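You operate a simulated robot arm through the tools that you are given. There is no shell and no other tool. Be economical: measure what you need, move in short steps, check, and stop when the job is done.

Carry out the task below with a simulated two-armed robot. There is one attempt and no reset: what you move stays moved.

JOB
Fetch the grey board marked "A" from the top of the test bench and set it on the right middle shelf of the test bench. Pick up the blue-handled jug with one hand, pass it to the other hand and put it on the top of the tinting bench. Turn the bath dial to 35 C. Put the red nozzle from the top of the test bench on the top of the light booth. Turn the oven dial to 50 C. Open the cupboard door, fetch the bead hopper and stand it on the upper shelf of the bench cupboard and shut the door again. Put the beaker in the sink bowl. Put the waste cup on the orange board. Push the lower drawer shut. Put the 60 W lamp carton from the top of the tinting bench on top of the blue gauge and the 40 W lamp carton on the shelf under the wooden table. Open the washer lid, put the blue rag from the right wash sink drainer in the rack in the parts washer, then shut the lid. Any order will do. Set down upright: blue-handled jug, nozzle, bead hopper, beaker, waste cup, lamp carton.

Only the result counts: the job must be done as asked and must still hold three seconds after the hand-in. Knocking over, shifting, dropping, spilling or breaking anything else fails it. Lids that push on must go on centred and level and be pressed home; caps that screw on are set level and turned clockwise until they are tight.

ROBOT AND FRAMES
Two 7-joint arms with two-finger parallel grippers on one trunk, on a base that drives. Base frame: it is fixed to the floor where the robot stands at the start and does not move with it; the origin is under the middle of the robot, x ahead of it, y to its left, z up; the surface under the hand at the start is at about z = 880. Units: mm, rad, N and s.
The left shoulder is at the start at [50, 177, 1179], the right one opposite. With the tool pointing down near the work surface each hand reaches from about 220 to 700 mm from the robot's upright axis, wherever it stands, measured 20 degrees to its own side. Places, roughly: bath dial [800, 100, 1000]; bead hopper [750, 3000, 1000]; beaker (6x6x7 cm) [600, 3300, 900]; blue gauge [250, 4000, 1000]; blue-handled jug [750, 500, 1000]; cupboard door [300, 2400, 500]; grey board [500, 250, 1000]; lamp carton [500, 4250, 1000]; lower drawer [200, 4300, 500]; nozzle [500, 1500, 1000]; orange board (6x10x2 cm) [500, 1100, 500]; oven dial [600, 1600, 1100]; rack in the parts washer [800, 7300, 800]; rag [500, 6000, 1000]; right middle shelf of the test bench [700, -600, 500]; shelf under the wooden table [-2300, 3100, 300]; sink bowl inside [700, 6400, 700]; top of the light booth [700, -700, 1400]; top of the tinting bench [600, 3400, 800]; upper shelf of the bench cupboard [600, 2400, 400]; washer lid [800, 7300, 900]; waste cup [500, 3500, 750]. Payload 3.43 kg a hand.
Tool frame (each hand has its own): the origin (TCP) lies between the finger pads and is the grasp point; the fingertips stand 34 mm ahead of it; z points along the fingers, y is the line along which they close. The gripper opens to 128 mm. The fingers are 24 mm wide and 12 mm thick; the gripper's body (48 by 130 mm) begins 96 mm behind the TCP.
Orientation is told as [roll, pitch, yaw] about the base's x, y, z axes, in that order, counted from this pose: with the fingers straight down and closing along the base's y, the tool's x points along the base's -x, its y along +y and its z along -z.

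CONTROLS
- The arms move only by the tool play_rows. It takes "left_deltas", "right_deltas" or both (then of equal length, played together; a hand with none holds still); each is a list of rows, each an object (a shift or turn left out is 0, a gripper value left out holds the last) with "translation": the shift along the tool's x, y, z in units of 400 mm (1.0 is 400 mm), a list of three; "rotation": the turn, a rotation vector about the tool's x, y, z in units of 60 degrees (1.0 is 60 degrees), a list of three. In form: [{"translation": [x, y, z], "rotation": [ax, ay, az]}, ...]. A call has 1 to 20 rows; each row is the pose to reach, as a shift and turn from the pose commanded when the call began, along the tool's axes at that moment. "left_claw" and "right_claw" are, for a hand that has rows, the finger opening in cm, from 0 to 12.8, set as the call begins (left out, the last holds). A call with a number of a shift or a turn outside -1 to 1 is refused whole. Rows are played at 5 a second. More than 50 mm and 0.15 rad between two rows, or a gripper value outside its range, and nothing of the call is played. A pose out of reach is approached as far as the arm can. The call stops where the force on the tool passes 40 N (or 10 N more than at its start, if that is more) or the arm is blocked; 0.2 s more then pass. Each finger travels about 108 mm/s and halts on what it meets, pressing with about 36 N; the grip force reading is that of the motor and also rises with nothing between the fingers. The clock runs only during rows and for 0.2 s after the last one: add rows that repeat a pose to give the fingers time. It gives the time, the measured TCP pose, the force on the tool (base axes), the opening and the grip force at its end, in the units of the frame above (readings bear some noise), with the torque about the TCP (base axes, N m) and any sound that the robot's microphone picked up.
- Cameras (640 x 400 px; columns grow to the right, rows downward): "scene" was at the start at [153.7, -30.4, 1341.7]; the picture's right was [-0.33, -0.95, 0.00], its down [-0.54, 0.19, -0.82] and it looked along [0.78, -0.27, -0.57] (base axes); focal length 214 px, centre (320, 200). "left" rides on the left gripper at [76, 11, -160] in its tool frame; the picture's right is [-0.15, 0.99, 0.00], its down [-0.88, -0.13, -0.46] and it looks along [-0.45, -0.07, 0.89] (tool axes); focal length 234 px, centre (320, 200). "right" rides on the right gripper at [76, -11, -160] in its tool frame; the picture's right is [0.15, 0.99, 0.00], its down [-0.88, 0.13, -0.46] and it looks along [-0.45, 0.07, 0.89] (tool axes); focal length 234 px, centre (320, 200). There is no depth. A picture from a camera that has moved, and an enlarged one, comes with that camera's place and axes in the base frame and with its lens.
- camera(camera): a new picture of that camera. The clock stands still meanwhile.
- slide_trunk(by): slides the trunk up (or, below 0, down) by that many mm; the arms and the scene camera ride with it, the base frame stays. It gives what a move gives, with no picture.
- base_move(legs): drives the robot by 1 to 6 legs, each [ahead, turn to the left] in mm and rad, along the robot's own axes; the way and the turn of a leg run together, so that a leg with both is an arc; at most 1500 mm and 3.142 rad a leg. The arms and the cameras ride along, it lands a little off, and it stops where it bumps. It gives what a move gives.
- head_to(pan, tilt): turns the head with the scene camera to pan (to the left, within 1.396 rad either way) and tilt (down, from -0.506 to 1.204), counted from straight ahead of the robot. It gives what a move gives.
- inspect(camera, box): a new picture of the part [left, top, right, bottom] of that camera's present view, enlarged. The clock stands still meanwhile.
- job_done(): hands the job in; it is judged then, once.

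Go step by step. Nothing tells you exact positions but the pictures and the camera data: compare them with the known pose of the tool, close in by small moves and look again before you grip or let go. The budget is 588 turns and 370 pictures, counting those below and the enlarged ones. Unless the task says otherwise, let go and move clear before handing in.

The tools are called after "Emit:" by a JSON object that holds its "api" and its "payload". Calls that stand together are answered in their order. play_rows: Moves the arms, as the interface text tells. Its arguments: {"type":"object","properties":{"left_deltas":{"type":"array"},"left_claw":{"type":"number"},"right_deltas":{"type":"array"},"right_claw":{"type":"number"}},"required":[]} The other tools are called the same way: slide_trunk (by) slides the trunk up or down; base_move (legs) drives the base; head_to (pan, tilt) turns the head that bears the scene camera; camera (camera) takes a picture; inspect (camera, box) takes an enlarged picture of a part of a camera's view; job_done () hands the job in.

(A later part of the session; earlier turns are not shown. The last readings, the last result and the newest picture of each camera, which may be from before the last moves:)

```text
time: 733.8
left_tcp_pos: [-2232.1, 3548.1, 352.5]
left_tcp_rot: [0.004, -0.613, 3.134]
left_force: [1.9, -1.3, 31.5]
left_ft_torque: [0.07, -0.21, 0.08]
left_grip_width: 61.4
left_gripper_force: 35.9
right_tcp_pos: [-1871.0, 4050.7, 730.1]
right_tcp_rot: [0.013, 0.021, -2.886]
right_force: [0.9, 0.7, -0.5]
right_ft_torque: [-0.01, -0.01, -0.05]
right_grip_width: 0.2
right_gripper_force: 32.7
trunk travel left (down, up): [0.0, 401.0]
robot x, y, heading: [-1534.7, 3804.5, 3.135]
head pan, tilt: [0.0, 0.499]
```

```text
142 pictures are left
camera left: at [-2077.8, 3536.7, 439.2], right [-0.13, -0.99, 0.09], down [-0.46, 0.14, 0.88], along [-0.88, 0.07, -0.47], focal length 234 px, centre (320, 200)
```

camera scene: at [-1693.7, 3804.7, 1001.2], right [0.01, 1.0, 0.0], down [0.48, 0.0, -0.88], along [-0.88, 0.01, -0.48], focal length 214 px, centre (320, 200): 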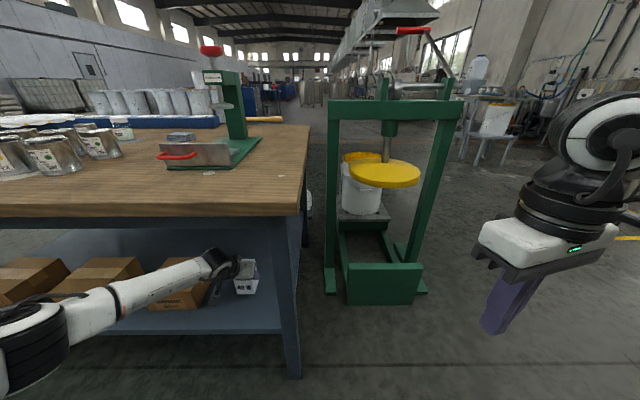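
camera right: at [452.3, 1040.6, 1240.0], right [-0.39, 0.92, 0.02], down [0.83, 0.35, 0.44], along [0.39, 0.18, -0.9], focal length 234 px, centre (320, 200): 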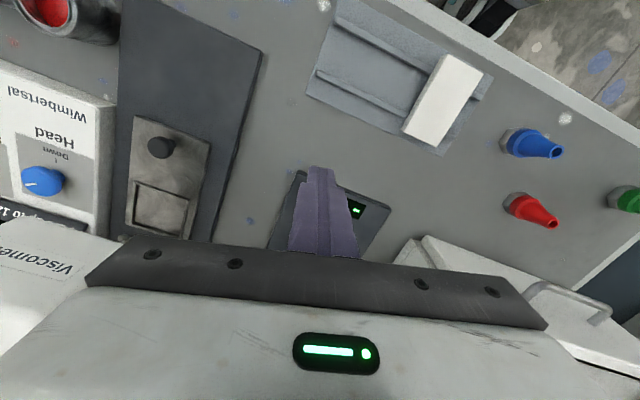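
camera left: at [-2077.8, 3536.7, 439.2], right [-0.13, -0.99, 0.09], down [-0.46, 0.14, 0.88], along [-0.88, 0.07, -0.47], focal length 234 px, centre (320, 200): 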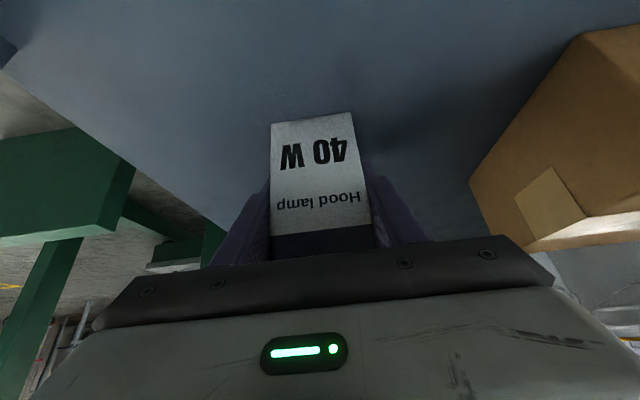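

Contact. Relieve, open and withdraw along the tool axis.

Emit:
{"api": "play_rows", "payload": {"left_deltas": [{"translation": [-0.015, 0, -0.022]}, {"translation": [-0.015, 0, -0.022]}]}}

Emit:
{"api": "play_rows", "payload": {"left_deltas": [{}, {}, {}], "left_claw": 8.5}}

Emit:
{"api": "play_rows", "payload": {"left_deltas": [{"translation": [0, 0, -0.08]}, {"translation": [0, 0, -0.16]}, {"translation": [0, 0, -0.25]}, {"translation": [0, 0, -0.25]}]}}

Emit:
{"api": "camera", "payload": {"camera": "left"}}

```text
time: 734.4
left_tcp_pos: [-2226.2, 3548.5, 354.8]
left_tcp_rot: [0.003, -0.596, 3.132]
left_force: [0.6, 1.3, 0.7]
left_ft_torque: [0.14, 0.1, -0.02]
left_grip_width: 61.7
left_gripper_force: 36.2
right_tcp_pos: [-1873.5, 4049.4, 728.1]
right_tcp_rot: [0.012, 0.025, -2.884]
right_force: [-0.2, 0.9, -0.5]
right_ft_torque: [-0.01, -0.02, -0.01]
right_grip_width: 0.0
right_gripper_force: 33.2
trunk travel left (down, up): [0.0, 401.0]
robot x, y, heading: [-1532.1, 3802.6, 3.131]
head pan, tilt: [0.0, 0.499]
```

```text
time: 735.2
left_tcp_pos: [-2227.7, 3547.2, 355.8]
left_tcp_rot: [0.002, -0.6, 3.132]
left_force: [0.3, -0.3, -0.2]
left_ft_torque: [0.0, -0.01, -0.04]
left_grip_width: 85.0
left_gripper_force: 0.1
right_tcp_pos: [-1874.1, 4049.6, 728.7]
right_tcp_rot: [0.014, 0.024, -2.886]
right_force: [0.6, -0.8, -0.1]
right_ft_torque: [-0.01, -0.01, -0.04]
right_grip_width: 0.1
right_gripper_force: 33.1
trunk travel left (down, up): [0.0, 401.0]
robot x, y, heading: [-1531.9, 3804.0, 3.133]
head pan, tilt: [0.0, 0.499]
```

```text
time: 736.2
left_tcp_pos: [-2171.5, 3547.3, 439.4]
left_tcp_rot: [0.002, -0.601, 3.133]
left_force: [-1.0, -0.2, 0.0]
left_ft_torque: [0.01, -0.01, 0.02]
left_grip_width: 85.2
left_gripper_force: 0.1
right_tcp_pos: [-1872.5, 4049.1, 728.2]
right_tcp_rot: [0.013, 0.022, -2.885]
right_force: [0.6, -0.3, 0.3]
right_ft_torque: [0.01, 0.02, -0.01]
right_grip_width: 0.2
right_gripper_force: 33.4
trunk travel left (down, up): [0.0, 401.0]
robot x, y, heading: [-1535.2, 3806.0, 3.137]
head pan, tilt: [0.0, 0.499]
```

```text
141 pictures are left
camera left: at [-2018.5, 3535.8, 527.0], right [-0.13, -0.99, 0.08], down [-0.47, 0.14, 0.87], along [-0.88, 0.07, -0.48], focal length 234 px, centre (320, 200)
```

left: 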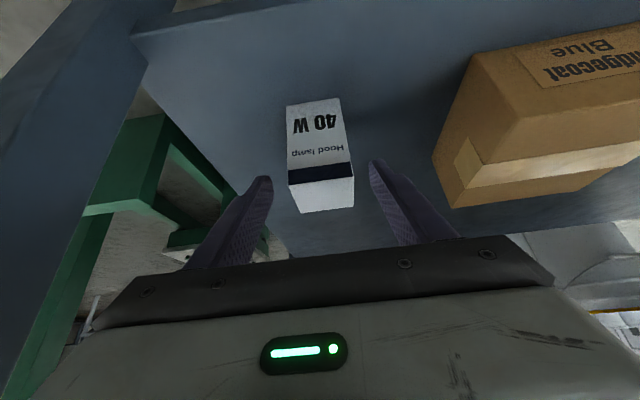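

The 40 W carton stands on the shelf. I back out, raise the trunk, and go for the beaker at (619, 3285).

Emit:
{"api": "base_move", "payload": {"legs": [[-650, 0]]}}

Emit:
{"api": "slide_trunk", "payload": {"by": 370}}

Emit:
{"api": "play_rows", "payload": {"left_deltas": [{"translation": [-0.05, 0, -0.1], "rotation": [0, 0.08, 0]}, {"translation": [-0.1, 0, -0.2], "rotation": [0, 0.16, 0]}, {"translation": [-0.15, 0, -0.3], "rotation": [0, 0.24, 0]}, {"translation": [-0.2, 0, -0.4], "rotation": [0, 0.24, 0]}, {"translation": [-0.25, 0, -0.5], "rotation": [0, 0.24, 0]}, {"translation": [-0.3, 0, -0.6], "rotation": [0, 0.24, 0]}, {"translation": [-0.34, 0, -0.7], "rotation": [0, 0.24, 0]}, {"translation": [-0.34, 0, -0.7], "rotation": [0, 0.24, 0]}]}}

Emit:
{"api": "base_move", "payload": {"legs": [[0, 1.57], [730, 0], [0, 1.57], [450, 0]]}}

Emit:
{"api": "head_to", "payload": {"pan": 0.1, "tilt": 0.5}}

Emit:
{"api": "camera", "payload": {"camera": "scene"}}

```text
time: 739.8
left_tcp_pos: [-1517.2, 3542.1, 438.9]
left_tcp_rot: [0.002, -0.6, 3.13]
left_force: [0.0, 0.7, -0.8]
left_ft_torque: [-0.02, 0.01, -0.01]
left_grip_width: 85.3
left_gripper_force: 0.0
right_tcp_pos: [-1217.0, 4044.1, 728.1]
right_tcp_rot: [0.011, 0.025, -2.887]
right_force: [0.3, 0.3, -0.3]
right_ft_torque: [-0.02, 0.02, -0.03]
right_grip_width: 0.0
right_gripper_force: 32.6
trunk travel left (down, up): [0.0, 401.0]
robot x, y, heading: [-877.1, 3798.1, 3.13]
head pan, tilt: [0.0, 0.499]
```

```text
time: 743.4
left_tcp_pos: [-1516.2, 3541.6, 809.2]
left_tcp_rot: [0.002, -0.6, 3.132]
left_force: [1.1, 0.4, -1.0]
left_ft_torque: [0.04, 0.02, -0.01]
left_grip_width: 85.0
left_gripper_force: 0.1
right_tcp_pos: [-1217.3, 4045.0, 1099.2]
right_tcp_rot: [0.011, 0.025, -2.886]
right_force: [0.9, -0.2, -0.1]
right_ft_torque: [-0.03, 0.02, -0.02]
right_grip_width: 0.0
right_gripper_force: 33.1
trunk travel left (down, up): [-370.0, 31.0]
robot x, y, heading: [-877.3, 3798.0, 3.133]
head pan, tilt: [0.0, 0.499]
```

```text
time: 745.2
left_tcp_pos: [-1471.8, 3542.6, 1117.7]
left_tcp_rot: [0.001, -0.349, 3.132]
left_force: [-1.0, 0.2, -0.2]
left_ft_torque: [0.03, -0.02, 0.01]
left_grip_width: 84.9
left_gripper_force: 0.1
right_tcp_pos: [-1218.7, 4043.7, 1098.5]
right_tcp_rot: [0.011, 0.024, -2.887]
right_force: [0.1, 0.1, -0.4]
right_ft_torque: [-0.03, 0.01, 0.03]
right_grip_width: 0.0
right_gripper_force: 32.4
trunk travel left (down, up): [-370.0, 31.0]
robot x, y, heading: [-880.0, 3799.0, 3.132]
head pan, tilt: [0.0, 0.499]
```

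```text
time: 759.1
left_tcp_pos: [154.1, 3338.8, 1116.9]
left_tcp_rot: [0.002, -0.349, 0.007]
left_force: [1.4, 0.0, -1.1]
left_ft_torque: [0.0, -0.03, 0.0]
left_grip_width: 84.9
left_gripper_force: 0.1
right_tcp_pos: [-89.1, 2833.2, 1098.6]
right_tcp_rot: [0.013, 0.026, 0.272]
right_force: [0.4, -0.5, 0.4]
right_ft_torque: [-0.01, -0.01, 0.01]
right_grip_width: 0.1
right_gripper_force: 33.0
trunk travel left (down, up): [-370.0, 31.0]
robot x, y, heading: [-435.7, 3071.4, 0.01]
head pan, tilt: [0.0, 0.499]
```

```text
time: 759.8
left_tcp_pos: [153.8, 3339.5, 1116.5]
left_tcp_rot: [0.002, -0.351, 0.006]
left_force: [0.0, 0.4, 0.0]
left_ft_torque: [-0.03, -0.01, 0.01]
left_grip_width: 85.1
left_gripper_force: 0.0
right_tcp_pos: [-91.5, 2832.8, 1099.6]
right_tcp_rot: [0.012, 0.024, 0.271]
right_force: [0.5, 0.9, 0.2]
right_ft_torque: [0.0, 0.01, -0.02]
right_grip_width: 0.0
right_gripper_force: 33.6
trunk travel left (down, up): [-370.0, 31.0]
robot x, y, heading: [-433.1, 3073.5, 0.001]
head pan, tilt: [0.099, 0.499]
```

```text
140 pictures are left
camera scene: at [-274.0, 3080.8, 1371.2], right [0.11, -0.99, 0.0], down [-0.48, -0.05, -0.88], along [0.87, 0.09, -0.48], focal length 214 px, centre (320, 200)
```

scene: 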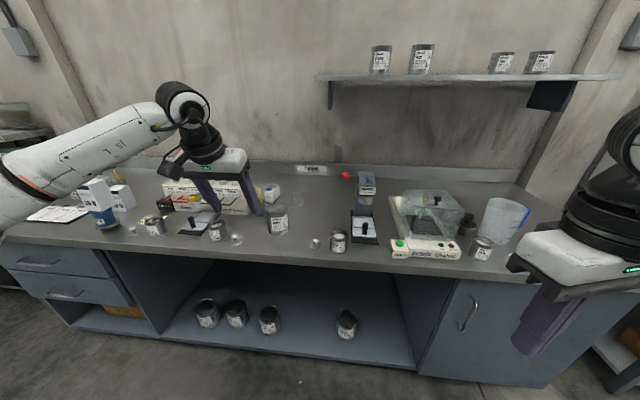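

Emit:
{"api": "inspect", "payload": {"camera": "scene", "box": [220, 160, 400, 260]}}

```text
3.56 times, centred on (310, 210) of scene
camera zoom: at [-274.0, 3080.8, 1371.2], right [0.11, -0.99, 0.0], down [-0.48, -0.05, -0.88], along [0.87, 0.09, -0.48], focal length 763 px, centre (356, 164)
```

zoom: 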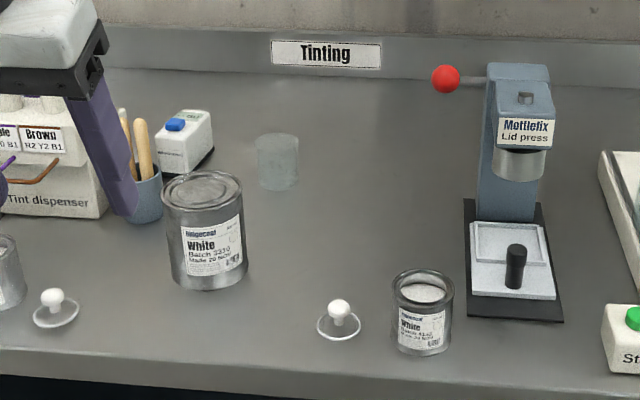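

Beaker centre ≈ (622, 3275). I drive in 400 mm with the hand high and look.

Emit:
{"api": "base_move", "payload": {"legs": [[400, 0]]}}

Emit:
{"api": "play_rows", "payload": {"left_deltas": [{"translation": [-0.03, -0.08, 0]}, {"translation": [-0.06, -0.16, 0.0]}, {"translation": [-0.06, -0.16, 0.0]}]}}

Emit:
{"api": "camera", "payload": {"camera": "left"}}

```text
time: 762.3
left_tcp_pos: [553.4, 3343.8, 1116.8]
left_tcp_rot: [0.002, -0.349, 0.009]
left_force: [-0.4, -0.2, 1.5]
left_ft_torque: [-0.02, 0.02, 0.02]
left_grip_width: 85.1
left_gripper_force: 0.0
right_tcp_pos: [311.6, 2837.1, 1098.3]
right_tcp_rot: [0.013, 0.023, 0.276]
right_force: [1.0, 0.4, -1.0]
right_ft_torque: [0.0, 0.01, 0.03]
right_grip_width: 0.0
right_gripper_force: 32.9
trunk travel left (down, up): [-370.0, 31.0]
robot x, y, heading: [-32.4, 3076.9, 0.012]
head pan, tilt: [0.099, 0.499]
```

```text
time: 763.1
left_tcp_pos: [577.6, 3281.8, 1125.7]
left_tcp_rot: [0.002, -0.35, 0.011]
left_force: [-0.3, -0.4, -0.7]
left_ft_torque: [0.02, 0.01, 0.02]
left_grip_width: 85.1
left_gripper_force: 0.1
right_tcp_pos: [310.8, 2838.1, 1099.5]
right_tcp_rot: [0.012, 0.025, 0.276]
right_force: [0.5, -0.5, 0.0]
right_ft_torque: [-0.01, 0.02, 0.02]
right_grip_width: 0.0
right_gripper_force: 33.3
trunk travel left (down, up): [-370.0, 31.0]
robot x, y, heading: [-33.9, 3075.6, 0.016]
head pan, tilt: [0.099, 0.499]
```

```text
138 pictures are left
camera left: at [451.4, 3292.3, 1249.0], right [0.13, 0.99, 0.05], down [0.67, -0.12, 0.73], along [0.73, -0.06, -0.68], focal length 234 px, centre (320, 200)
```

left: 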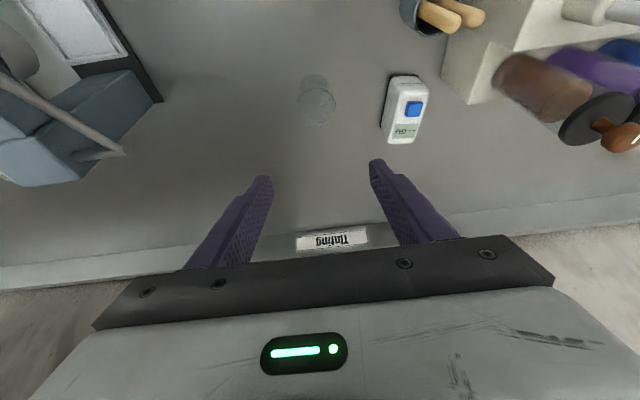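

Emit:
{"api": "play_rows", "payload": {"left_deltas": [{"translation": [0.07, 0.002, 0.06]}, {"translation": [0.13, 0.004, 0.14]}, {"translation": [0.13, 0.004, 0.24]}, {"translation": [0.13, 0.004, 0.34]}, {"translation": [0.13, 0.004, 0.43]}, {"translation": [0.13, 0.004, 0.43]}]}}

Emit:
{"api": "camera", "payload": {"camera": "left"}}

```text
time: 764.5
left_tcp_pos: [586.6, 3284.4, 946.5]
left_tcp_rot: [0.001, -0.35, 0.01]
left_force: [0.2, 0.9, 0.5]
left_ft_torque: [0.02, -0.05, 0.0]
left_grip_width: 84.9
left_gripper_force: 0.1
right_tcp_pos: [310.8, 2837.7, 1098.9]
right_tcp_rot: [0.013, 0.024, 0.276]
right_force: [-1.2, 0.0, 0.2]
right_ft_torque: [0.0, 0.01, 0.0]
right_grip_width: 0.1
right_gripper_force: 32.8
trunk travel left (down, up): [-370.0, 31.0]
robot x, y, heading: [-35.4, 3077.5, 0.009]
head pan, tilt: [0.099, 0.499]
```

```text
137 pictures are left
camera left: at [460.6, 3294.2, 1068.9], right [0.13, 0.99, 0.05], down [0.67, -0.12, 0.73], along [0.73, -0.06, -0.68], focal length 234 px, centre (320, 200)
```

left: 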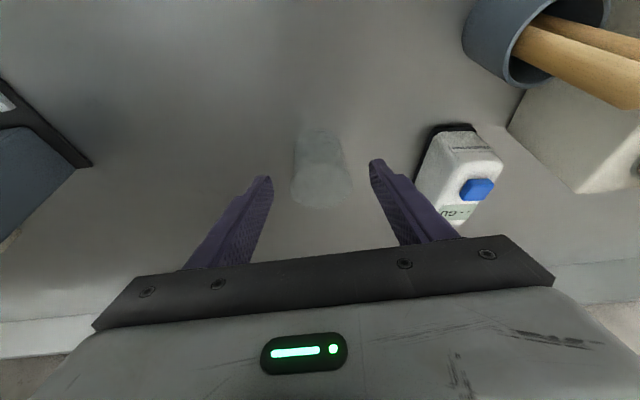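

Emit:
{"api": "play_rows", "payload": {"left_deltas": [{"translation": [0, 0.002, 0.08]}, {"translation": [-0.005, 0.002, 0.155]}, {"translation": [-0.005, 0.002, 0.155]}]}}

Emit:
{"api": "play_rows", "payload": {"left_deltas": [{}, {}, {}, {}], "left_claw": 3.5}}

Emit:
{"api": "camera", "payload": {"camera": "left"}}

```text
time: 765.3
left_tcp_pos: [610.7, 3282.8, 889.6]
left_tcp_rot: [0.001, -0.351, 0.01]
left_force: [-0.7, -0.7, -1.0]
left_ft_torque: [-0.01, 0.02, -0.01]
left_grip_width: 85.3
left_gripper_force: 0.1
right_tcp_pos: [309.5, 2837.7, 1098.2]
right_tcp_rot: [0.012, 0.023, 0.276]
right_force: [0.0, -0.1, -0.2]
right_ft_torque: [-0.01, -0.01, 0.0]
right_grip_width: 0.0
right_gripper_force: 32.1
trunk travel left (down, up): [-370.0, 31.0]
robot x, y, heading: [-32.6, 3073.9, 0.01]
head pan, tilt: [0.099, 0.499]
```

```text
time: 766.3
left_tcp_pos: [611.1, 3283.2, 889.3]
left_tcp_rot: [0.001, -0.348, 0.01]
left_force: [0.5, -0.8, 0.1]
left_ft_torque: [-0.01, 0.01, -0.02]
left_grip_width: 57.5
left_gripper_force: 36.3
right_tcp_pos: [310.6, 2837.4, 1097.5]
right_tcp_rot: [0.011, 0.024, 0.276]
right_force: [0.6, 0.6, -0.3]
right_ft_torque: [-0.01, 0.02, -0.01]
right_grip_width: 0.1
right_gripper_force: 32.7
trunk travel left (down, up): [-370.0, 31.0]
robot x, y, heading: [-36.7, 3079.1, 0.008]
head pan, tilt: [0.099, 0.499]
```

```text
136 pictures are left
camera left: at [484.2, 3294.1, 1011.7], right [0.13, 0.99, 0.05], down [0.67, -0.12, 0.73], along [0.73, -0.06, -0.68], focal length 234 px, centre (320, 200)
```

left: 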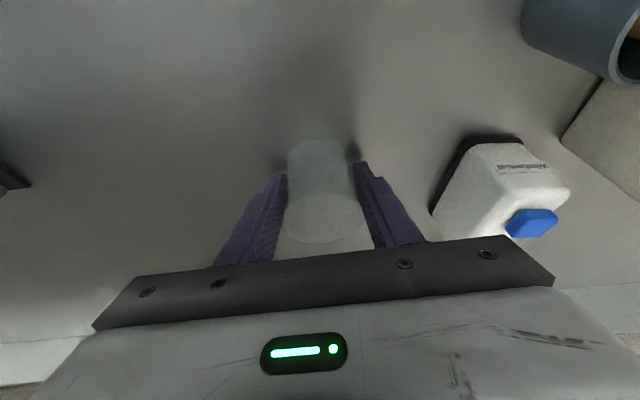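

Gripped. Lift and back out; then drive to the wash sinks.

Emit:
{"api": "play_rows", "payload": {"left_deltas": [{"translation": [-0.03, 0, -0.08]}, {"translation": [-0.065, 0, -0.18]}, {"translation": [-0.1, 0, -0.28]}, {"translation": [-0.14, 0, -0.385]}, {"translation": [-0.175, 0, -0.48]}, {"translation": [-0.175, 0, -0.48]}]}}

Emit:
{"api": "camera", "payload": {"camera": "left"}}

Emit:
{"api": "base_move", "payload": {"legs": [[-700, 0], [0, 1.57], [1500, 0], [1300, 0], [0, -1.57]]}}

Emit:
{"api": "head_to", "payload": {"pan": 0.1, "tilt": 0.4}}

Emit:
{"api": "camera", "payload": {"camera": "scene"}}

```text
time: 767.7
left_tcp_pos: [609.8, 3282.9, 1092.7]
left_tcp_rot: [0.001, -0.348, 0.011]
left_force: [0.9, -0.5, 0.0]
left_ft_torque: [-0.02, -0.03, 0.0]
left_grip_width: 57.6
left_gripper_force: 36.3
right_tcp_pos: [312.5, 2837.4, 1099.3]
right_tcp_rot: [0.012, 0.023, 0.275]
right_force: [0.1, 1.0, -0.6]
right_ft_torque: [-0.01, 0.02, 0.01]
right_grip_width: 0.0
right_gripper_force: 32.9
trunk travel left (down, up): [-370.0, 31.0]
robot x, y, heading: [-28.8, 3079.7, 0.007]
head pan, tilt: [0.099, 0.499]
```

```text
135 pictures are left
camera left: at [484.5, 3293.6, 1216.3], right [0.13, 0.99, 0.05], down [0.67, -0.12, 0.73], along [0.73, -0.06, -0.68], focal length 234 px, centre (320, 200)
```

left: 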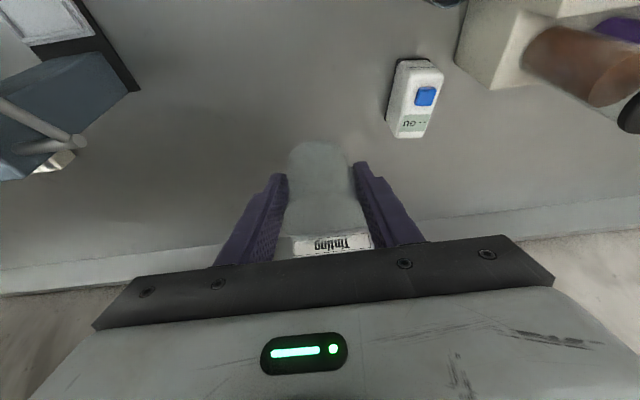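

```text
time: 792.4
left_tcp_pos: [-83.4, 6074.2, 1092.7]
left_tcp_rot: [0.002, -0.35, -0.006]
left_force: [0.4, 0.6, 0.2]
left_ft_torque: [0.0, 0.0, -0.02]
left_grip_width: 56.3
left_gripper_force: 36.5
right_tcp_pos: [-389.5, 5632.8, 1098.9]
right_tcp_rot: [0.012, 0.024, 0.261]
right_force: [-0.2, -0.6, 0.0]
right_ft_torque: [-0.02, -0.01, 0.01]
right_grip_width: 0.0
right_gripper_force: 33.2
trunk travel left (down, up): [-370.0, 31.0]
robot x, y, heading: [-726.8, 5876.6, -0.004]
head pan, tilt: [0.099, 0.499]
```

```text
time: 793.1
left_tcp_pos: [-83.4, 6073.3, 1092.0]
left_tcp_rot: [0.002, -0.348, -0.004]
left_force: [0.2, -0.5, 0.5]
left_ft_torque: [-0.01, -0.02, 0.01]
left_grip_width: 56.1
left_gripper_force: 36.4
right_tcp_pos: [-389.2, 5633.8, 1098.6]
right_tcp_rot: [0.012, 0.023, 0.263]
right_force: [-0.1, -0.6, -0.6]
right_ft_torque: [0.01, -0.01, 0.0]
right_grip_width: 0.0
right_gripper_force: 33.5
trunk travel left (down, up): [-370.0, 31.0]
robot x, y, heading: [-731.1, 5879.2, -0.004]
head pan, tilt: [0.099, 0.4]
```

```text
134 pictures are left
camera scene: at [-567.8, 5883.3, 1380.3], right [0.1, -1.0, 0.0], down [-0.39, -0.04, -0.92], along [0.92, 0.09, -0.39], focal length 214 px, centre (320, 200)
```

scene: 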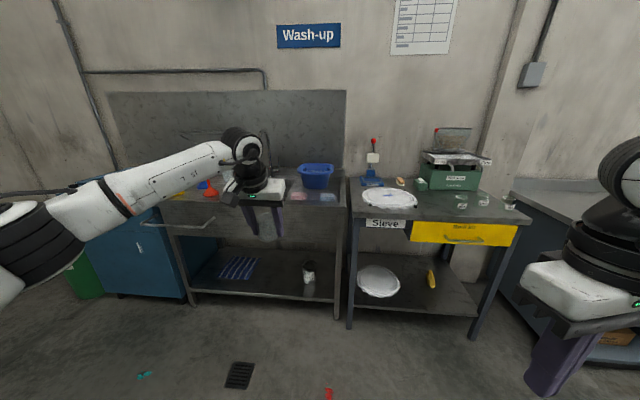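

The wash-up sink is ahead-left, with pink and blue rags on the right drainer and the blue parts washer at far left. I move to y ≈ 6200.

Emit:
{"api": "base_move", "payload": {"legs": [[0, 1.575], [330, 0], [0, -1.57], [250, 0]]}}

Emit:
{"api": "head_to", "payload": {"pan": 0.0, "tilt": 0.5}}

Emit:
{"api": "camera", "payload": {"camera": "scene"}}

Emit:
{"api": "camera", "payload": {"camera": "left"}}

```text
time: 804.4
left_tcp_pos: [168.7, 6398.2, 1093.8]
left_tcp_rot: [0.003, -0.348, -0.006]
left_force: [1.2, -0.5, -0.5]
left_ft_torque: [0.01, 0.04, 0.0]
left_grip_width: 55.9
left_gripper_force: 35.8
right_tcp_pos: [-138.9, 5957.9, 1098.5]
right_tcp_rot: [0.013, 0.026, 0.258]
right_force: [-0.5, 0.5, -0.7]
right_ft_torque: [-0.01, 0.04, -0.03]
right_grip_width: 0.0
right_gripper_force: 33.2
trunk travel left (down, up): [-370.0, 31.0]
robot x, y, heading: [-477.4, 6200.4, -0.008]
head pan, tilt: [0.099, 0.4]
```

```text
time: 805.0
left_tcp_pos: [168.4, 6398.1, 1093.1]
left_tcp_rot: [0.003, -0.351, -0.008]
left_force: [0.6, -0.4, -0.5]
left_ft_torque: [-0.04, 0.0, 0.0]
left_grip_width: 56.1
left_gripper_force: 35.6
right_tcp_pos: [-138.1, 5957.8, 1099.2]
right_tcp_rot: [0.013, 0.026, 0.257]
right_force: [0.4, 0.0, 1.0]
right_ft_torque: [0.0, 0.0, -0.02]
right_grip_width: 0.0
right_gripper_force: 33.0
trunk travel left (down, up): [-370.0, 31.0]
robot x, y, heading: [-480.6, 6200.5, -0.01]
head pan, tilt: [0.0, 0.499]
```

```text
133 pictures are left
camera scene: at [-317.7, 6199.5, 1371.3], right [-0.01, -1.0, 0.0], down [-0.48, 0.0, -0.88], along [0.88, -0.01, -0.48], focal length 214 px, centre (320, 200)
```

scene: 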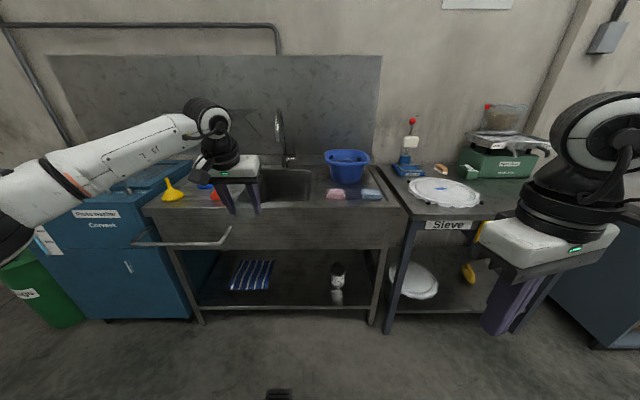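

```text
132 pictures are left
camera left: at [42.7, 6410.8, 1216.1], right [0.14, 0.99, 0.05], down [0.67, -0.14, 0.73], along [0.73, -0.07, -0.68], focal length 234 px, centre (320, 200)
```

left: 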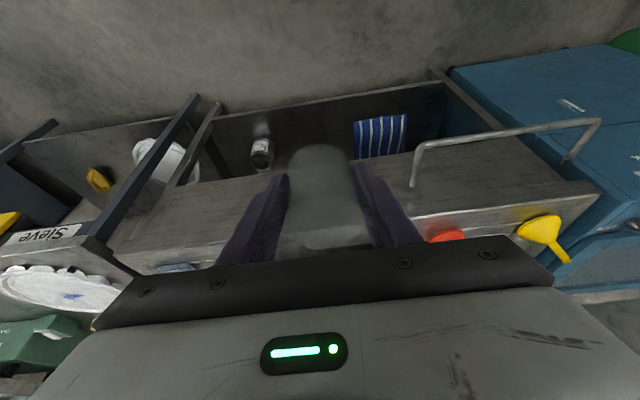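

Emit:
{"api": "base_move", "payload": {"legs": [[220, 0]]}}

Emit:
{"api": "head_to", "payload": {"pan": 0.15, "tilt": 0.6}}

Emit:
{"api": "camera", "payload": {"camera": "scene"}}

Emit:
{"api": "camera", "payload": {"camera": "left"}}

```text
time: 806.7
left_tcp_pos: [388.5, 6397.7, 1093.2]
left_tcp_rot: [0.002, -0.349, -0.007]
left_force: [-0.4, -0.4, -0.6]
left_ft_torque: [0.0, 0.03, 0.01]
left_grip_width: 55.8
left_gripper_force: 35.8
right_tcp_pos: [81.6, 5956.9, 1098.3]
right_tcp_rot: [0.013, 0.025, 0.261]
right_force: [0.6, -0.4, 0.2]
right_ft_torque: [-0.01, 0.02, -0.02]
right_grip_width: 0.0
right_gripper_force: 32.8
trunk travel left (down, up): [-370.0, 31.0]
robot x, y, heading: [-257.8, 6202.7, -0.005]
head pan, tilt: [0.0, 0.499]
```

```text
time: 807.4
left_tcp_pos: [387.3, 6396.0, 1093.3]
left_tcp_rot: [0.004, -0.35, -0.006]
left_force: [-0.4, 0.7, -0.6]
left_ft_torque: [0.02, -0.05, -0.02]
left_grip_width: 55.9
left_gripper_force: 36.0
right_tcp_pos: [80.4, 5956.8, 1098.9]
right_tcp_rot: [0.011, 0.024, 0.259]
right_force: [-0.3, -0.1, 0.9]
right_ft_torque: [0.0, 0.02, 0.0]
right_grip_width: 0.0
right_gripper_force: 33.2
trunk travel left (down, up): [-370.0, 31.0]
robot x, y, heading: [-260.1, 6196.8, -0.006]
head pan, tilt: [0.15, 0.6]
```

```text
131 pictures are left
camera scene: at [-101.5, 6211.4, 1362.2], right [0.14, -0.99, 0.0], down [-0.56, -0.08, -0.83], along [0.82, 0.12, -0.56], focal length 214 px, centre (320, 200)
```

scene: 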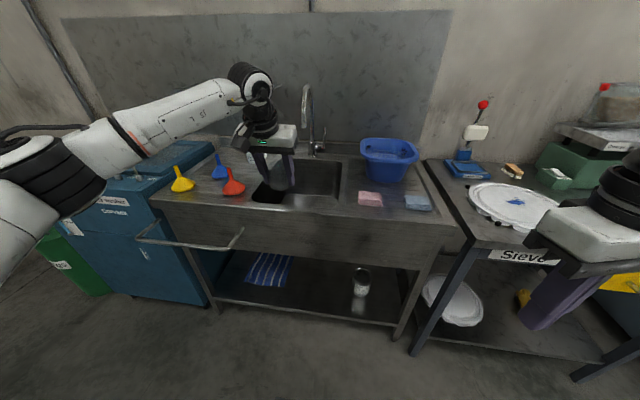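

```text
130 pictures are left
camera left: at [262.3, 6409.6, 1216.1], right [0.14, 0.99, 0.05], down [0.67, -0.14, 0.73], along [0.73, -0.07, -0.68], focal length 234 px, centre (320, 200)
```

left: 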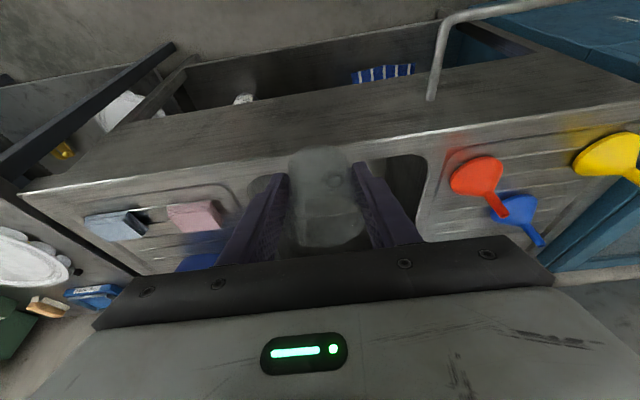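

Emit:
{"api": "inspect", "payload": {"camera": "scene", "box": [220, 60, 440, 240]}}

```text
2.22 times, centred on (330, 150) of scene
camera zoom: at [-101.5, 6211.4, 1362.2], right [0.14, -0.99, 0.0], down [-0.56, -0.08, -0.83], along [0.82, 0.12, -0.56], focal length 477 px, centre (298, 311)
```

zoom: 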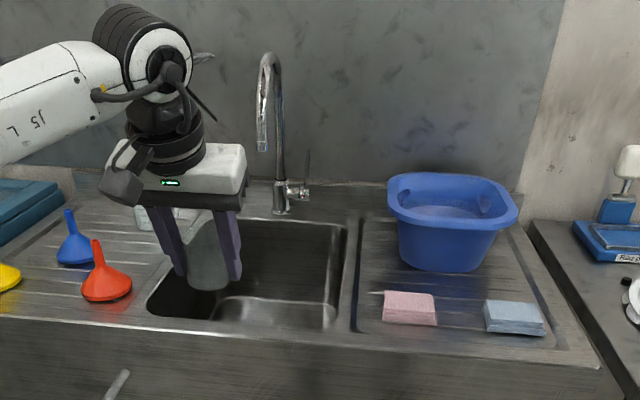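

Sink deck z ≈ 876, front x ≈ 501; bowl spans x 570–960, y 6245–6582. I bring the beaker over (660, 6415).

Emit:
{"api": "base_move", "payload": {"legs": [[272, 0]]}}

Emit:
{"api": "play_rows", "payload": {"left_deltas": [{"translation": [0, 0.045, 0]}, {"translation": [0, 0.045, 0]}]}}

Emit:
{"api": "camera", "payload": {"camera": "left"}}

Emit:
{"api": "camera", "payload": {"camera": "scene"}}

```text
time: 809.3
left_tcp_pos: [661.1, 6394.3, 1093.8]
left_tcp_rot: [0.0, -0.351, -0.009]
left_force: [0.0, 0.5, -0.6]
left_ft_torque: [0.0, 0.03, -0.02]
left_grip_width: 55.7
left_gripper_force: 35.7
right_tcp_pos: [353.2, 5955.1, 1098.5]
right_tcp_rot: [0.012, 0.027, 0.259]
right_force: [-0.4, -0.6, 0.0]
right_ft_torque: [-0.03, -0.01, 0.0]
right_grip_width: 0.0
right_gripper_force: 32.9
trunk travel left (down, up): [-370.0, 31.0]
robot x, y, heading: [11.8, 6199.2, -0.004]
head pan, tilt: [0.15, 0.6]
```

```text
time: 809.9
left_tcp_pos: [660.3, 6412.4, 1093.7]
left_tcp_rot: [0.001, -0.35, -0.01]
left_force: [-0.1, 0.4, -0.4]
left_ft_torque: [0.02, 0.02, -0.01]
left_grip_width: 55.8
left_gripper_force: 36.1
right_tcp_pos: [353.4, 5955.4, 1099.6]
right_tcp_rot: [0.012, 0.024, 0.258]
right_force: [0.3, 0.5, 1.0]
right_ft_torque: [0.02, -0.01, -0.04]
right_grip_width: 0.3
right_gripper_force: 33.0
trunk travel left (down, up): [-370.0, 31.0]
robot x, y, heading: [9.6, 6198.5, -0.002]
head pan, tilt: [0.15, 0.6]
```

```text
128 pictures are left
camera left: at [535.0, 6425.0, 1216.4], right [0.15, 0.99, 0.05], down [0.67, -0.14, 0.73], along [0.73, -0.07, -0.68], focal length 234 px, centre (320, 200)
```

left: 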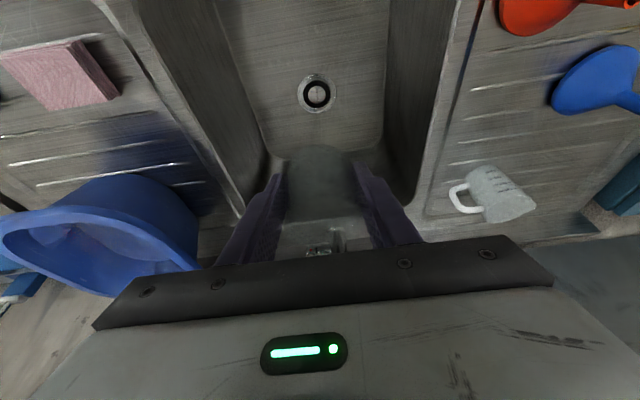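

```text
127 pictures are left
camera scene: at [170.8, 6209.1, 1362.1], right [0.14, -0.99, 0.0], down [-0.56, -0.08, -0.83], along [0.82, 0.12, -0.56], focal length 214 px, centre (320, 200)
```

scene: 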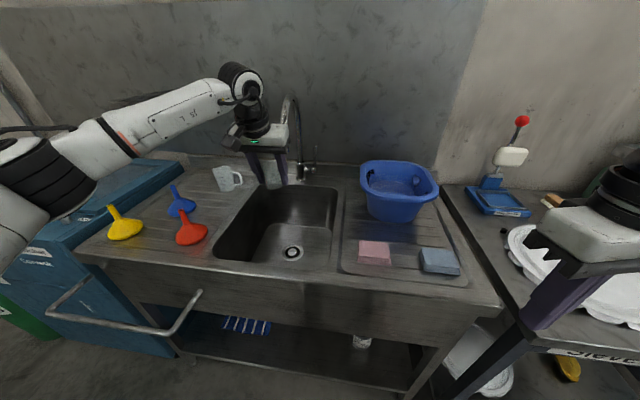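

Drain at (750, 6408), bowl bottom z ≈ 700. I lower the beaker into the front half of the bowl.

Emit:
{"api": "play_rows", "payload": {"left_deltas": [{"translation": [0.04, 0, 0.11]}, {"translation": [0.08, 0, 0.22]}, {"translation": [0.12, 0, 0.33]}, {"translation": [0.16, 0, 0.44]}, {"translation": [0.2, 0, 0.55]}, {"translation": [0.24, 0, 0.66]}, {"translation": [0.27, 0, 0.745]}, {"translation": [0.27, 0, 0.745]}]}}

Emit:
{"api": "camera", "payload": {"camera": "left"}}

Emit:
{"api": "camera", "payload": {"camera": "scene"}}

```text
time: 811.7
left_tcp_pos: [664.1, 6411.6, 780.0]
left_tcp_rot: [0.001, -0.356, -0.006]
left_force: [9.6, 2.2, 18.0]
left_ft_torque: [-0.14, 3.68, -0.27]
left_grip_width: 55.6
left_gripper_force: 35.2
right_tcp_pos: [353.2, 5955.8, 1099.4]
right_tcp_rot: [0.011, 0.023, 0.256]
right_force: [-0.5, -0.9, 0.3]
right_ft_torque: [0.0, 0.0, 0.02]
right_grip_width: 0.0
right_gripper_force: 33.2
trunk travel left (down, up): [-370.0, 31.0]
robot x, y, heading: [14.5, 6196.0, -0.006]
head pan, tilt: [0.15, 0.6]
```

```text
126 pictures are left
camera left: at [537.9, 6425.3, 901.7], right [0.14, 0.99, 0.05], down [0.67, -0.14, 0.73], along [0.73, -0.07, -0.68], focal length 234 px, centre (320, 200)
```

left: 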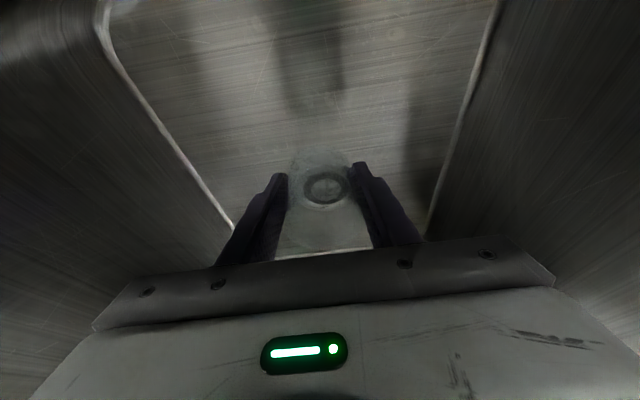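

```text
125 pictures are left
camera scene: at [170.3, 6208.9, 1362.6], right [0.14, -0.99, 0.0], down [-0.56, -0.08, -0.83], along [0.82, 0.12, -0.56], focal length 214 px, centre (320, 200)
```

scene: 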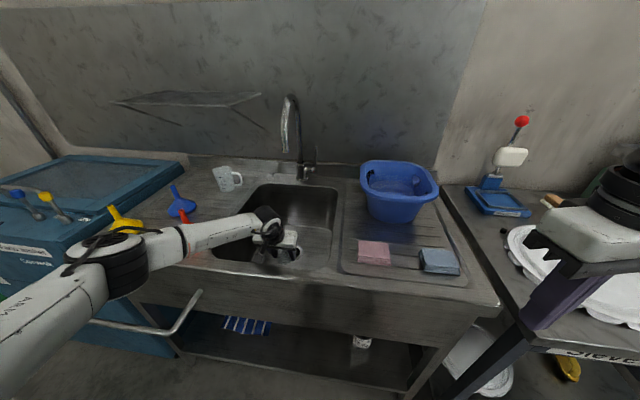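

The hand's camera touches the sink's front rim. I raise, and instead place the beaker behind the drain (x ≈ 850): move forward below the spout.

Emit:
{"api": "play_rows", "payload": {"left_deltas": [{"translation": [-0.03, 0, -0.082]}, {"translation": [-0.065, 0, -0.178]}, {"translation": [-0.065, 0, -0.178]}]}}

Emit:
{"api": "base_move", "payload": {"legs": [[115, 0]]}}

Emit:
{"api": "play_rows", "payload": {"left_deltas": [{"translation": [-0.08, 0.015, 0.03]}, {"translation": [-0.16, 0.03, 0.06]}, {"translation": [-0.16, 0.03, 0.06]}]}}

Emit:
{"api": "camera", "payload": {"camera": "left"}}

Emit:
{"api": "camera", "payload": {"camera": "scene"}}

```text
time: 812.5
left_tcp_pos: [661.7, 6411.2, 852.1]
left_tcp_rot: [0.003, -0.35, -0.009]
left_force: [0.3, 0.0, 0.0]
left_ft_torque: [0.01, 0.03, 0.01]
left_grip_width: 55.9
left_gripper_force: 35.7
right_tcp_pos: [352.5, 5955.3, 1099.7]
right_tcp_rot: [0.014, 0.026, 0.257]
right_force: [-0.5, 0.5, -1.5]
right_ft_torque: [-0.02, -0.03, 0.03]
right_grip_width: 0.0
right_gripper_force: 32.6
trunk travel left (down, up): [-370.0, 31.0]
robot x, y, heading: [16.9, 6200.5, -0.01]
head pan, tilt: [0.15, 0.6]
```

```text
time: 813.8
left_tcp_pos: [777.3, 6410.7, 851.3]
left_tcp_rot: [0.003, -0.35, -0.009]
left_force: [-0.7, -0.5, -0.8]
left_ft_torque: [0.02, 0.04, 0.02]
left_grip_width: 55.9
left_gripper_force: 36.1
right_tcp_pos: [468.6, 5953.6, 1097.8]
right_tcp_rot: [0.011, 0.027, 0.259]
right_force: [-0.1, 0.9, -0.5]
right_ft_torque: [-0.01, 0.02, -0.01]
right_grip_width: 0.0
right_gripper_force: 33.0
trunk travel left (down, up): [-370.0, 31.0]
robot x, y, heading: [128.1, 6196.2, -0.006]
head pan, tilt: [0.15, 0.6]
```

```text
time: 814.5
left_tcp_pos: [846.1, 6421.8, 850.4]
left_tcp_rot: [0.001, -0.351, -0.011]
left_force: [-0.5, 0.4, 0.3]
left_ft_torque: [-0.02, 0.01, 0.03]
left_grip_width: 55.7
left_gripper_force: 35.8
right_tcp_pos: [467.4, 5954.4, 1099.0]
right_tcp_rot: [0.012, 0.025, 0.258]
right_force: [1.1, -0.9, -0.1]
right_ft_torque: [0.03, 0.02, 0.0]
right_grip_width: 0.0
right_gripper_force: 33.3
trunk travel left (down, up): [-370.0, 31.0]
robot x, y, heading: [125.6, 6198.1, -0.003]
head pan, tilt: [0.15, 0.6]
```

```text
124 pictures are left
camera left: at [720.3, 6435.9, 973.5], right [0.15, 0.99, 0.05], down [0.67, -0.14, 0.73], along [0.73, -0.07, -0.68], focal length 234 px, centre (320, 200)
```

left: 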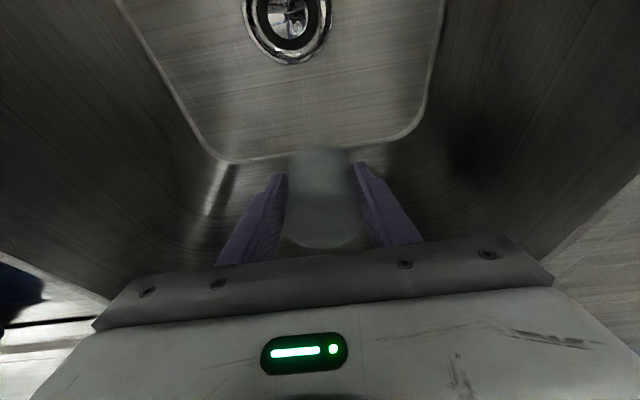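

```text
123 pictures are left
camera scene: at [285.5, 6209.0, 1362.1], right [0.14, -0.99, 0.0], down [-0.56, -0.08, -0.83], along [0.82, 0.12, -0.56], focal length 214 px, centre (320, 200)
```

scene: 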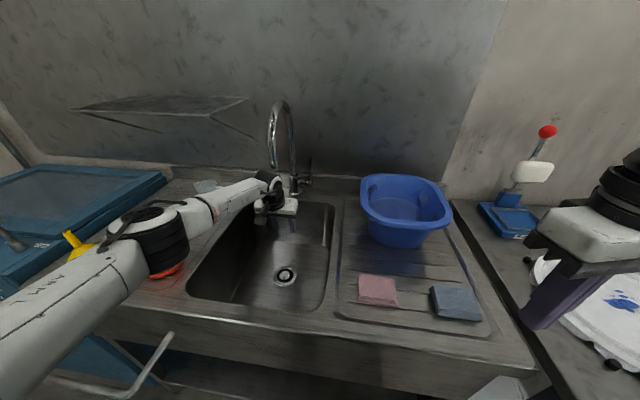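

Emit:
{"api": "play_rows", "payload": {"left_deltas": [{"translation": [0.035, 0, 0.095]}, {"translation": [0.07, 0, 0.19]}, {"translation": [0.085, 0, 0.235]}, {"translation": [0.085, 0, 0.235]}]}}

Emit:
{"api": "play_rows", "payload": {"left_deltas": [{"translation": [0.003, 0, 0.008]}, {"translation": [0.006, 0, 0.016]}, {"translation": [0.009, 0, 0.024]}, {"translation": [0.012, 0, 0.032]}, {"translation": [0.015, 0, 0.04]}]}}

Emit:
{"api": "camera", "payload": {"camera": "left"}}

```text
time: 815.5
left_tcp_pos: [834.4, 6424.5, 765.1]
left_tcp_rot: [0.001, -0.351, -0.009]
left_force: [-0.4, -0.7, -1.4]
left_ft_torque: [-0.01, -0.01, -0.02]
left_grip_width: 55.6
left_gripper_force: 36.2
left hand out of reach, approached as far as the arm can: row 2, 3, 4
right_tcp_pos: [467.9, 5954.4, 1099.8]
right_tcp_rot: [0.013, 0.024, 0.259]
right_force: [-0.1, 0.0, 0.5]
right_ft_torque: [-0.03, 0.03, -0.01]
right_grip_width: 0.2
right_gripper_force: 33.1
trunk travel left (down, up): [-370.0, 31.0]
robot x, y, heading: [130.4, 6196.6, -0.008]
head pan, tilt: [0.15, 0.6]
```

```text
time: 816.8
left_tcp_pos: [827.9, 6422.6, 751.8]
left_tcp_rot: [0.002, -0.349, -0.008]
left_force: [0.8, -0.4, 0.6]
left_ft_torque: [-0.02, -0.01, 0.02]
left_grip_width: 56.0
left_gripper_force: 35.7
left hand out of reach, approached as far as the arm can: row 2, 3, 4, 5
right_tcp_pos: [467.6, 5954.5, 1098.8]
right_tcp_rot: [0.012, 0.023, 0.259]
right_force: [-0.1, -0.4, -0.1]
right_ft_torque: [0.03, 0.02, 0.0]
right_grip_width: 0.0
right_gripper_force: 33.1
trunk travel left (down, up): [-370.0, 31.0]
robot x, y, heading: [124.7, 6199.3, -0.008]
head pan, tilt: [0.15, 0.6]
```

```text
122 pictures are left
camera left: at [703.0, 6435.9, 874.4], right [0.15, 0.99, 0.05], down [0.67, -0.14, 0.73], along [0.73, -0.07, -0.68], focal length 234 px, centre (320, 200)
```

left: 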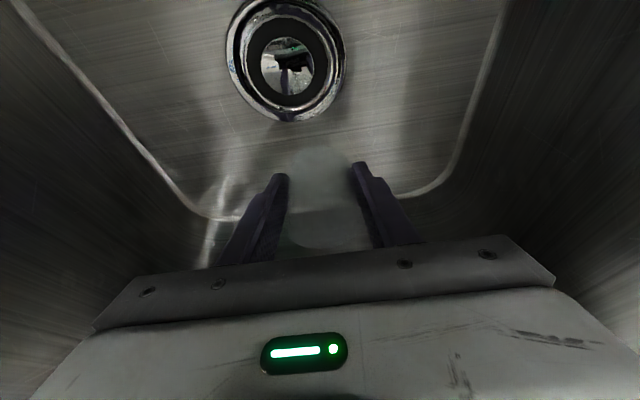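

I lower the trunk for more reach (raising the arm first), then finish.

Emit:
{"api": "play_rows", "payload": {"left_deltas": [{"translation": [-0.05, 0, -0.14]}, {"translation": [-0.07, 0, -0.18]}, {"translation": [-0.07, 0, -0.18]}]}}

Emit:
{"api": "slide_trunk", "payload": {"by": -70}}

Emit:
{"api": "play_rows", "payload": {"left_deltas": [{"translation": [-0.02, 0, 0.01]}, {"translation": [-0.03, 0, 0.02]}, {"translation": [-0.03, 0, 0.02]}]}}

```text
refused: row 1 steps farther than a row can; nothing moved
```

```text
time: 817.5
left_tcp_pos: [836.2, 6422.5, 713.6]
left_tcp_rot: [-0.001, -0.368, -0.006]
left_force: [-3.0, -0.2, 15.3]
left_ft_torque: [0.06, 0.28, 0.01]
left_grip_width: 55.8
left_gripper_force: 36.1
right_tcp_pos: [467.6, 5954.4, 1050.1]
right_tcp_rot: [0.013, 0.025, 0.256]
right_force: [0.9, 0.4, -0.2]
right_ft_torque: [0.01, 0.1, -0.02]
right_grip_width: 0.0
right_gripper_force: 32.8
trunk travel left (down, up): [-320.0, 81.0]
robot x, y, heading: [125.4, 6196.4, -0.01]
head pan, tilt: [0.15, 0.6]
stopped: the force on the tool passed its limit at 60 N (the readings are from after the stop); the commanded pose is now the measured one
```

```text
time: 818.3
left_tcp_pos: [835.2, 6422.4, 712.8]
left_tcp_rot: [-0.001, -0.367, -0.008]
left_force: [5.9, -0.3, 16.5]
left_ft_torque: [0.09, -0.12, -0.01]
left_grip_width: 56.1
left_gripper_force: 35.8
left hand out of reach, approached as far as the arm can: row 1, 2, 3
right_tcp_pos: [467.1, 5954.3, 1049.7]
right_tcp_rot: [0.012, 0.024, 0.258]
right_force: [0.7, -0.1, 0.4]
right_ft_torque: [-0.01, 0.03, 0.01]
right_grip_width: 0.0
right_gripper_force: 33.4
trunk travel left (down, up): [-320.0, 81.0]
robot x, y, heading: [125.8, 6198.2, -0.007]
head pan, tilt: [0.15, 0.6]
```

Emit:
{"api": "camera", "payload": {"camera": "left"}}

```text
121 pictures are left
camera left: at [707.1, 6435.8, 833.5], right [0.14, 0.99, 0.05], down [0.66, -0.13, 0.74], along [0.74, -0.07, -0.67], focal length 234 px, centre (320, 200)
```

left: 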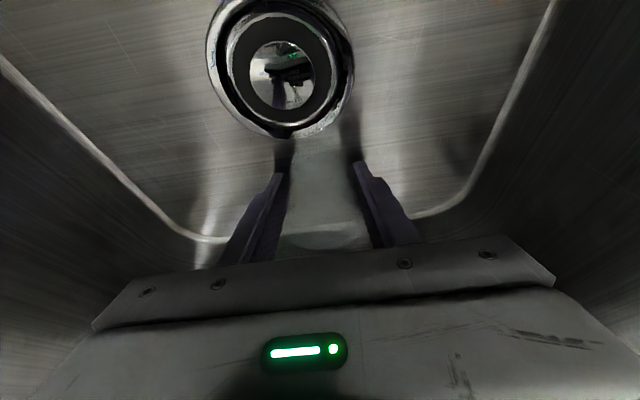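

The bowl floor is at z ≈ 674. I lift slightly, nudge the base 22 mm forward to clear the drain ring, and set down again.

Emit:
{"api": "play_rows", "payload": {"left_deltas": [{"translation": [-0.012, 0, -0.03], "rotation": [0, 0.017, 0]}, {"translation": [-0.018, 0, -0.045], "rotation": [0, 0.017, 0]}, {"translation": [-0.018, 0, -0.045], "rotation": [0, 0.017, 0]}]}}

Emit:
{"api": "base_move", "payload": {"legs": [[24, 0]]}}

Emit:
{"api": "camera", "payload": {"camera": "left"}}

```text
time: 819.1
left_tcp_pos: [833.8, 6423.3, 728.6]
left_tcp_rot: [0.001, -0.345, -0.009]
left_force: [0.6, 0.4, -0.7]
left_ft_torque: [0.02, 0.02, 0.0]
left_grip_width: 55.7
left_gripper_force: 36.5
right_tcp_pos: [468.5, 5953.4, 1048.6]
right_tcp_rot: [0.012, 0.023, 0.259]
right_force: [0.5, -0.1, -0.8]
right_ft_torque: [0.01, -0.01, -0.03]
right_grip_width: 0.0
right_gripper_force: 33.1
trunk travel left (down, up): [-320.0, 81.0]
robot x, y, heading: [125.1, 6201.1, -0.007]
head pan, tilt: [0.15, 0.6]
```

```text
time: 819.9
left_tcp_pos: [859.0, 6423.5, 728.3]
left_tcp_rot: [-0.002, -0.344, -0.007]
left_force: [-0.5, -0.2, -0.4]
left_ft_torque: [-0.01, 0.02, 0.03]
left_grip_width: 55.6
left_gripper_force: 35.9
right_tcp_pos: [492.3, 5953.2, 1048.2]
right_tcp_rot: [0.011, 0.026, 0.259]
right_force: [0.1, 0.1, -0.1]
right_ft_torque: [-0.01, 0.03, 0.03]
right_grip_width: 0.1
right_gripper_force: 32.5
trunk travel left (down, up): [-320.0, 81.0]
robot x, y, heading: [152.2, 6198.4, -0.007]
head pan, tilt: [0.15, 0.6]
```

```text
120 pictures are left
camera left: at [733.8, 6435.9, 852.1], right [0.14, 0.99, 0.05], down [0.67, -0.13, 0.73], along [0.72, -0.07, -0.69], focal length 234 px, centre (320, 200)
```

left: 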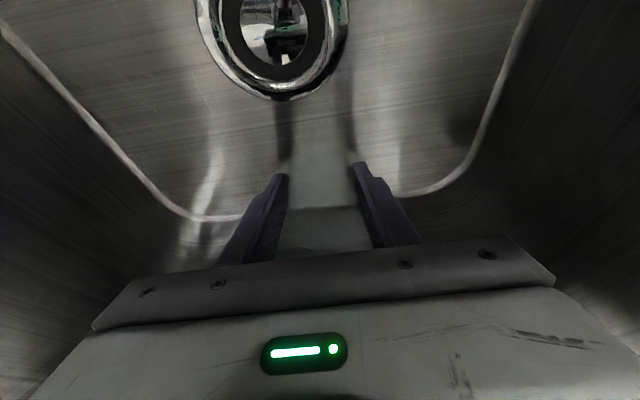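

Emit:
{"api": "play_rows", "payload": {"left_deltas": [{"translation": [0.005, 0, 0.014]}, {"translation": [0.009, 0, 0.024]}, {"translation": [0.012, 0, 0.033]}, {"translation": [0.015, 0, 0.04]}]}}

```text
time: 820.9
left_tcp_pos: [856.8, 6421.7, 726.3]
left_tcp_rot: [-0.001, -0.344, -0.006]
left_force: [-0.2, -1.0, 0.7]
left_ft_torque: [0.0, -0.01, 0.01]
left_grip_width: 55.7
left_gripper_force: 35.9
left hand out of reach, approached as far as the arm can: row 3, 4
right_tcp_pos: [491.2, 5954.3, 1048.1]
right_tcp_rot: [0.013, 0.024, 0.259]
right_force: [-0.3, -0.2, -0.4]
right_ft_torque: [0.01, -0.01, 0.05]
right_grip_width: 0.0
right_gripper_force: 32.9
trunk travel left (down, up): [-320.0, 81.0]
robot x, y, heading: [151.7, 6198.1, -0.007]
head pan, tilt: [0.15, 0.6]
```

Emit:
{"api": "slide_trunk", "payload": {"by": -9}}

Emit:
{"api": "slide_trunk", "payload": {"by": -4}}

Emit:
{"api": "camera", "payload": {"camera": "left"}}

```text
time: 821.5
left_tcp_pos: [857.5, 6421.9, 716.6]
left_tcp_rot: [0.001, -0.344, -0.007]
left_force: [-0.4, 0.0, -0.1]
left_ft_torque: [0.0, 0.04, 0.0]
left_grip_width: 55.7
left_gripper_force: 36.0
right_tcp_pos: [489.9, 5953.5, 1040.0]
right_tcp_rot: [0.012, 0.025, 0.258]
right_force: [-1.0, 0.3, -0.7]
right_ft_torque: [0.04, 0.01, 0.0]
right_grip_width: 0.0
right_gripper_force: 32.7
trunk travel left (down, up): [-311.0, 90.0]
robot x, y, heading: [153.8, 6198.2, -0.008]
head pan, tilt: [0.15, 0.6]
```

```text
time: 822.0
left_tcp_pos: [857.0, 6422.3, 713.7]
left_tcp_rot: [-0.001, -0.347, -0.007]
left_force: [-0.6, -0.5, 3.5]
left_ft_torque: [0.04, -0.18, 0.03]
left_grip_width: 55.6
left_gripper_force: 36.0
right_tcp_pos: [490.1, 5953.3, 1035.7]
right_tcp_rot: [0.012, 0.025, 0.258]
right_force: [-1.0, -0.4, 0.7]
right_ft_torque: [0.0, -0.02, 0.01]
right_grip_width: 0.0
right_gripper_force: 33.3
trunk travel left (down, up): [-307.0, 94.0]
robot x, y, heading: [150.8, 6193.9, -0.008]
head pan, tilt: [0.15, 0.6]
```

```text
119 pictures are left
camera left: at [732.5, 6434.9, 836.7], right [0.14, 0.99, 0.05], down [0.67, -0.13, 0.73], along [0.73, -0.07, -0.68], focal length 234 px, centre (320, 200)
```

left: 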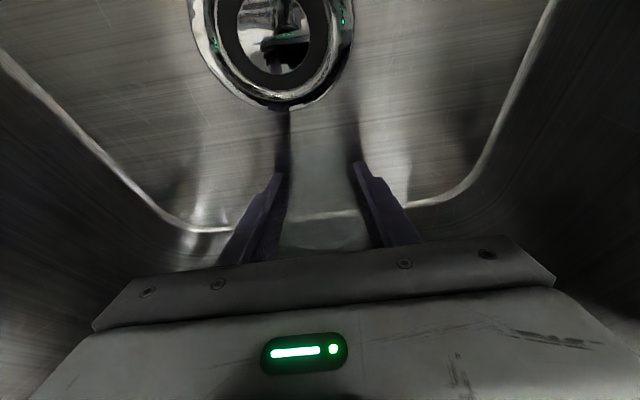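

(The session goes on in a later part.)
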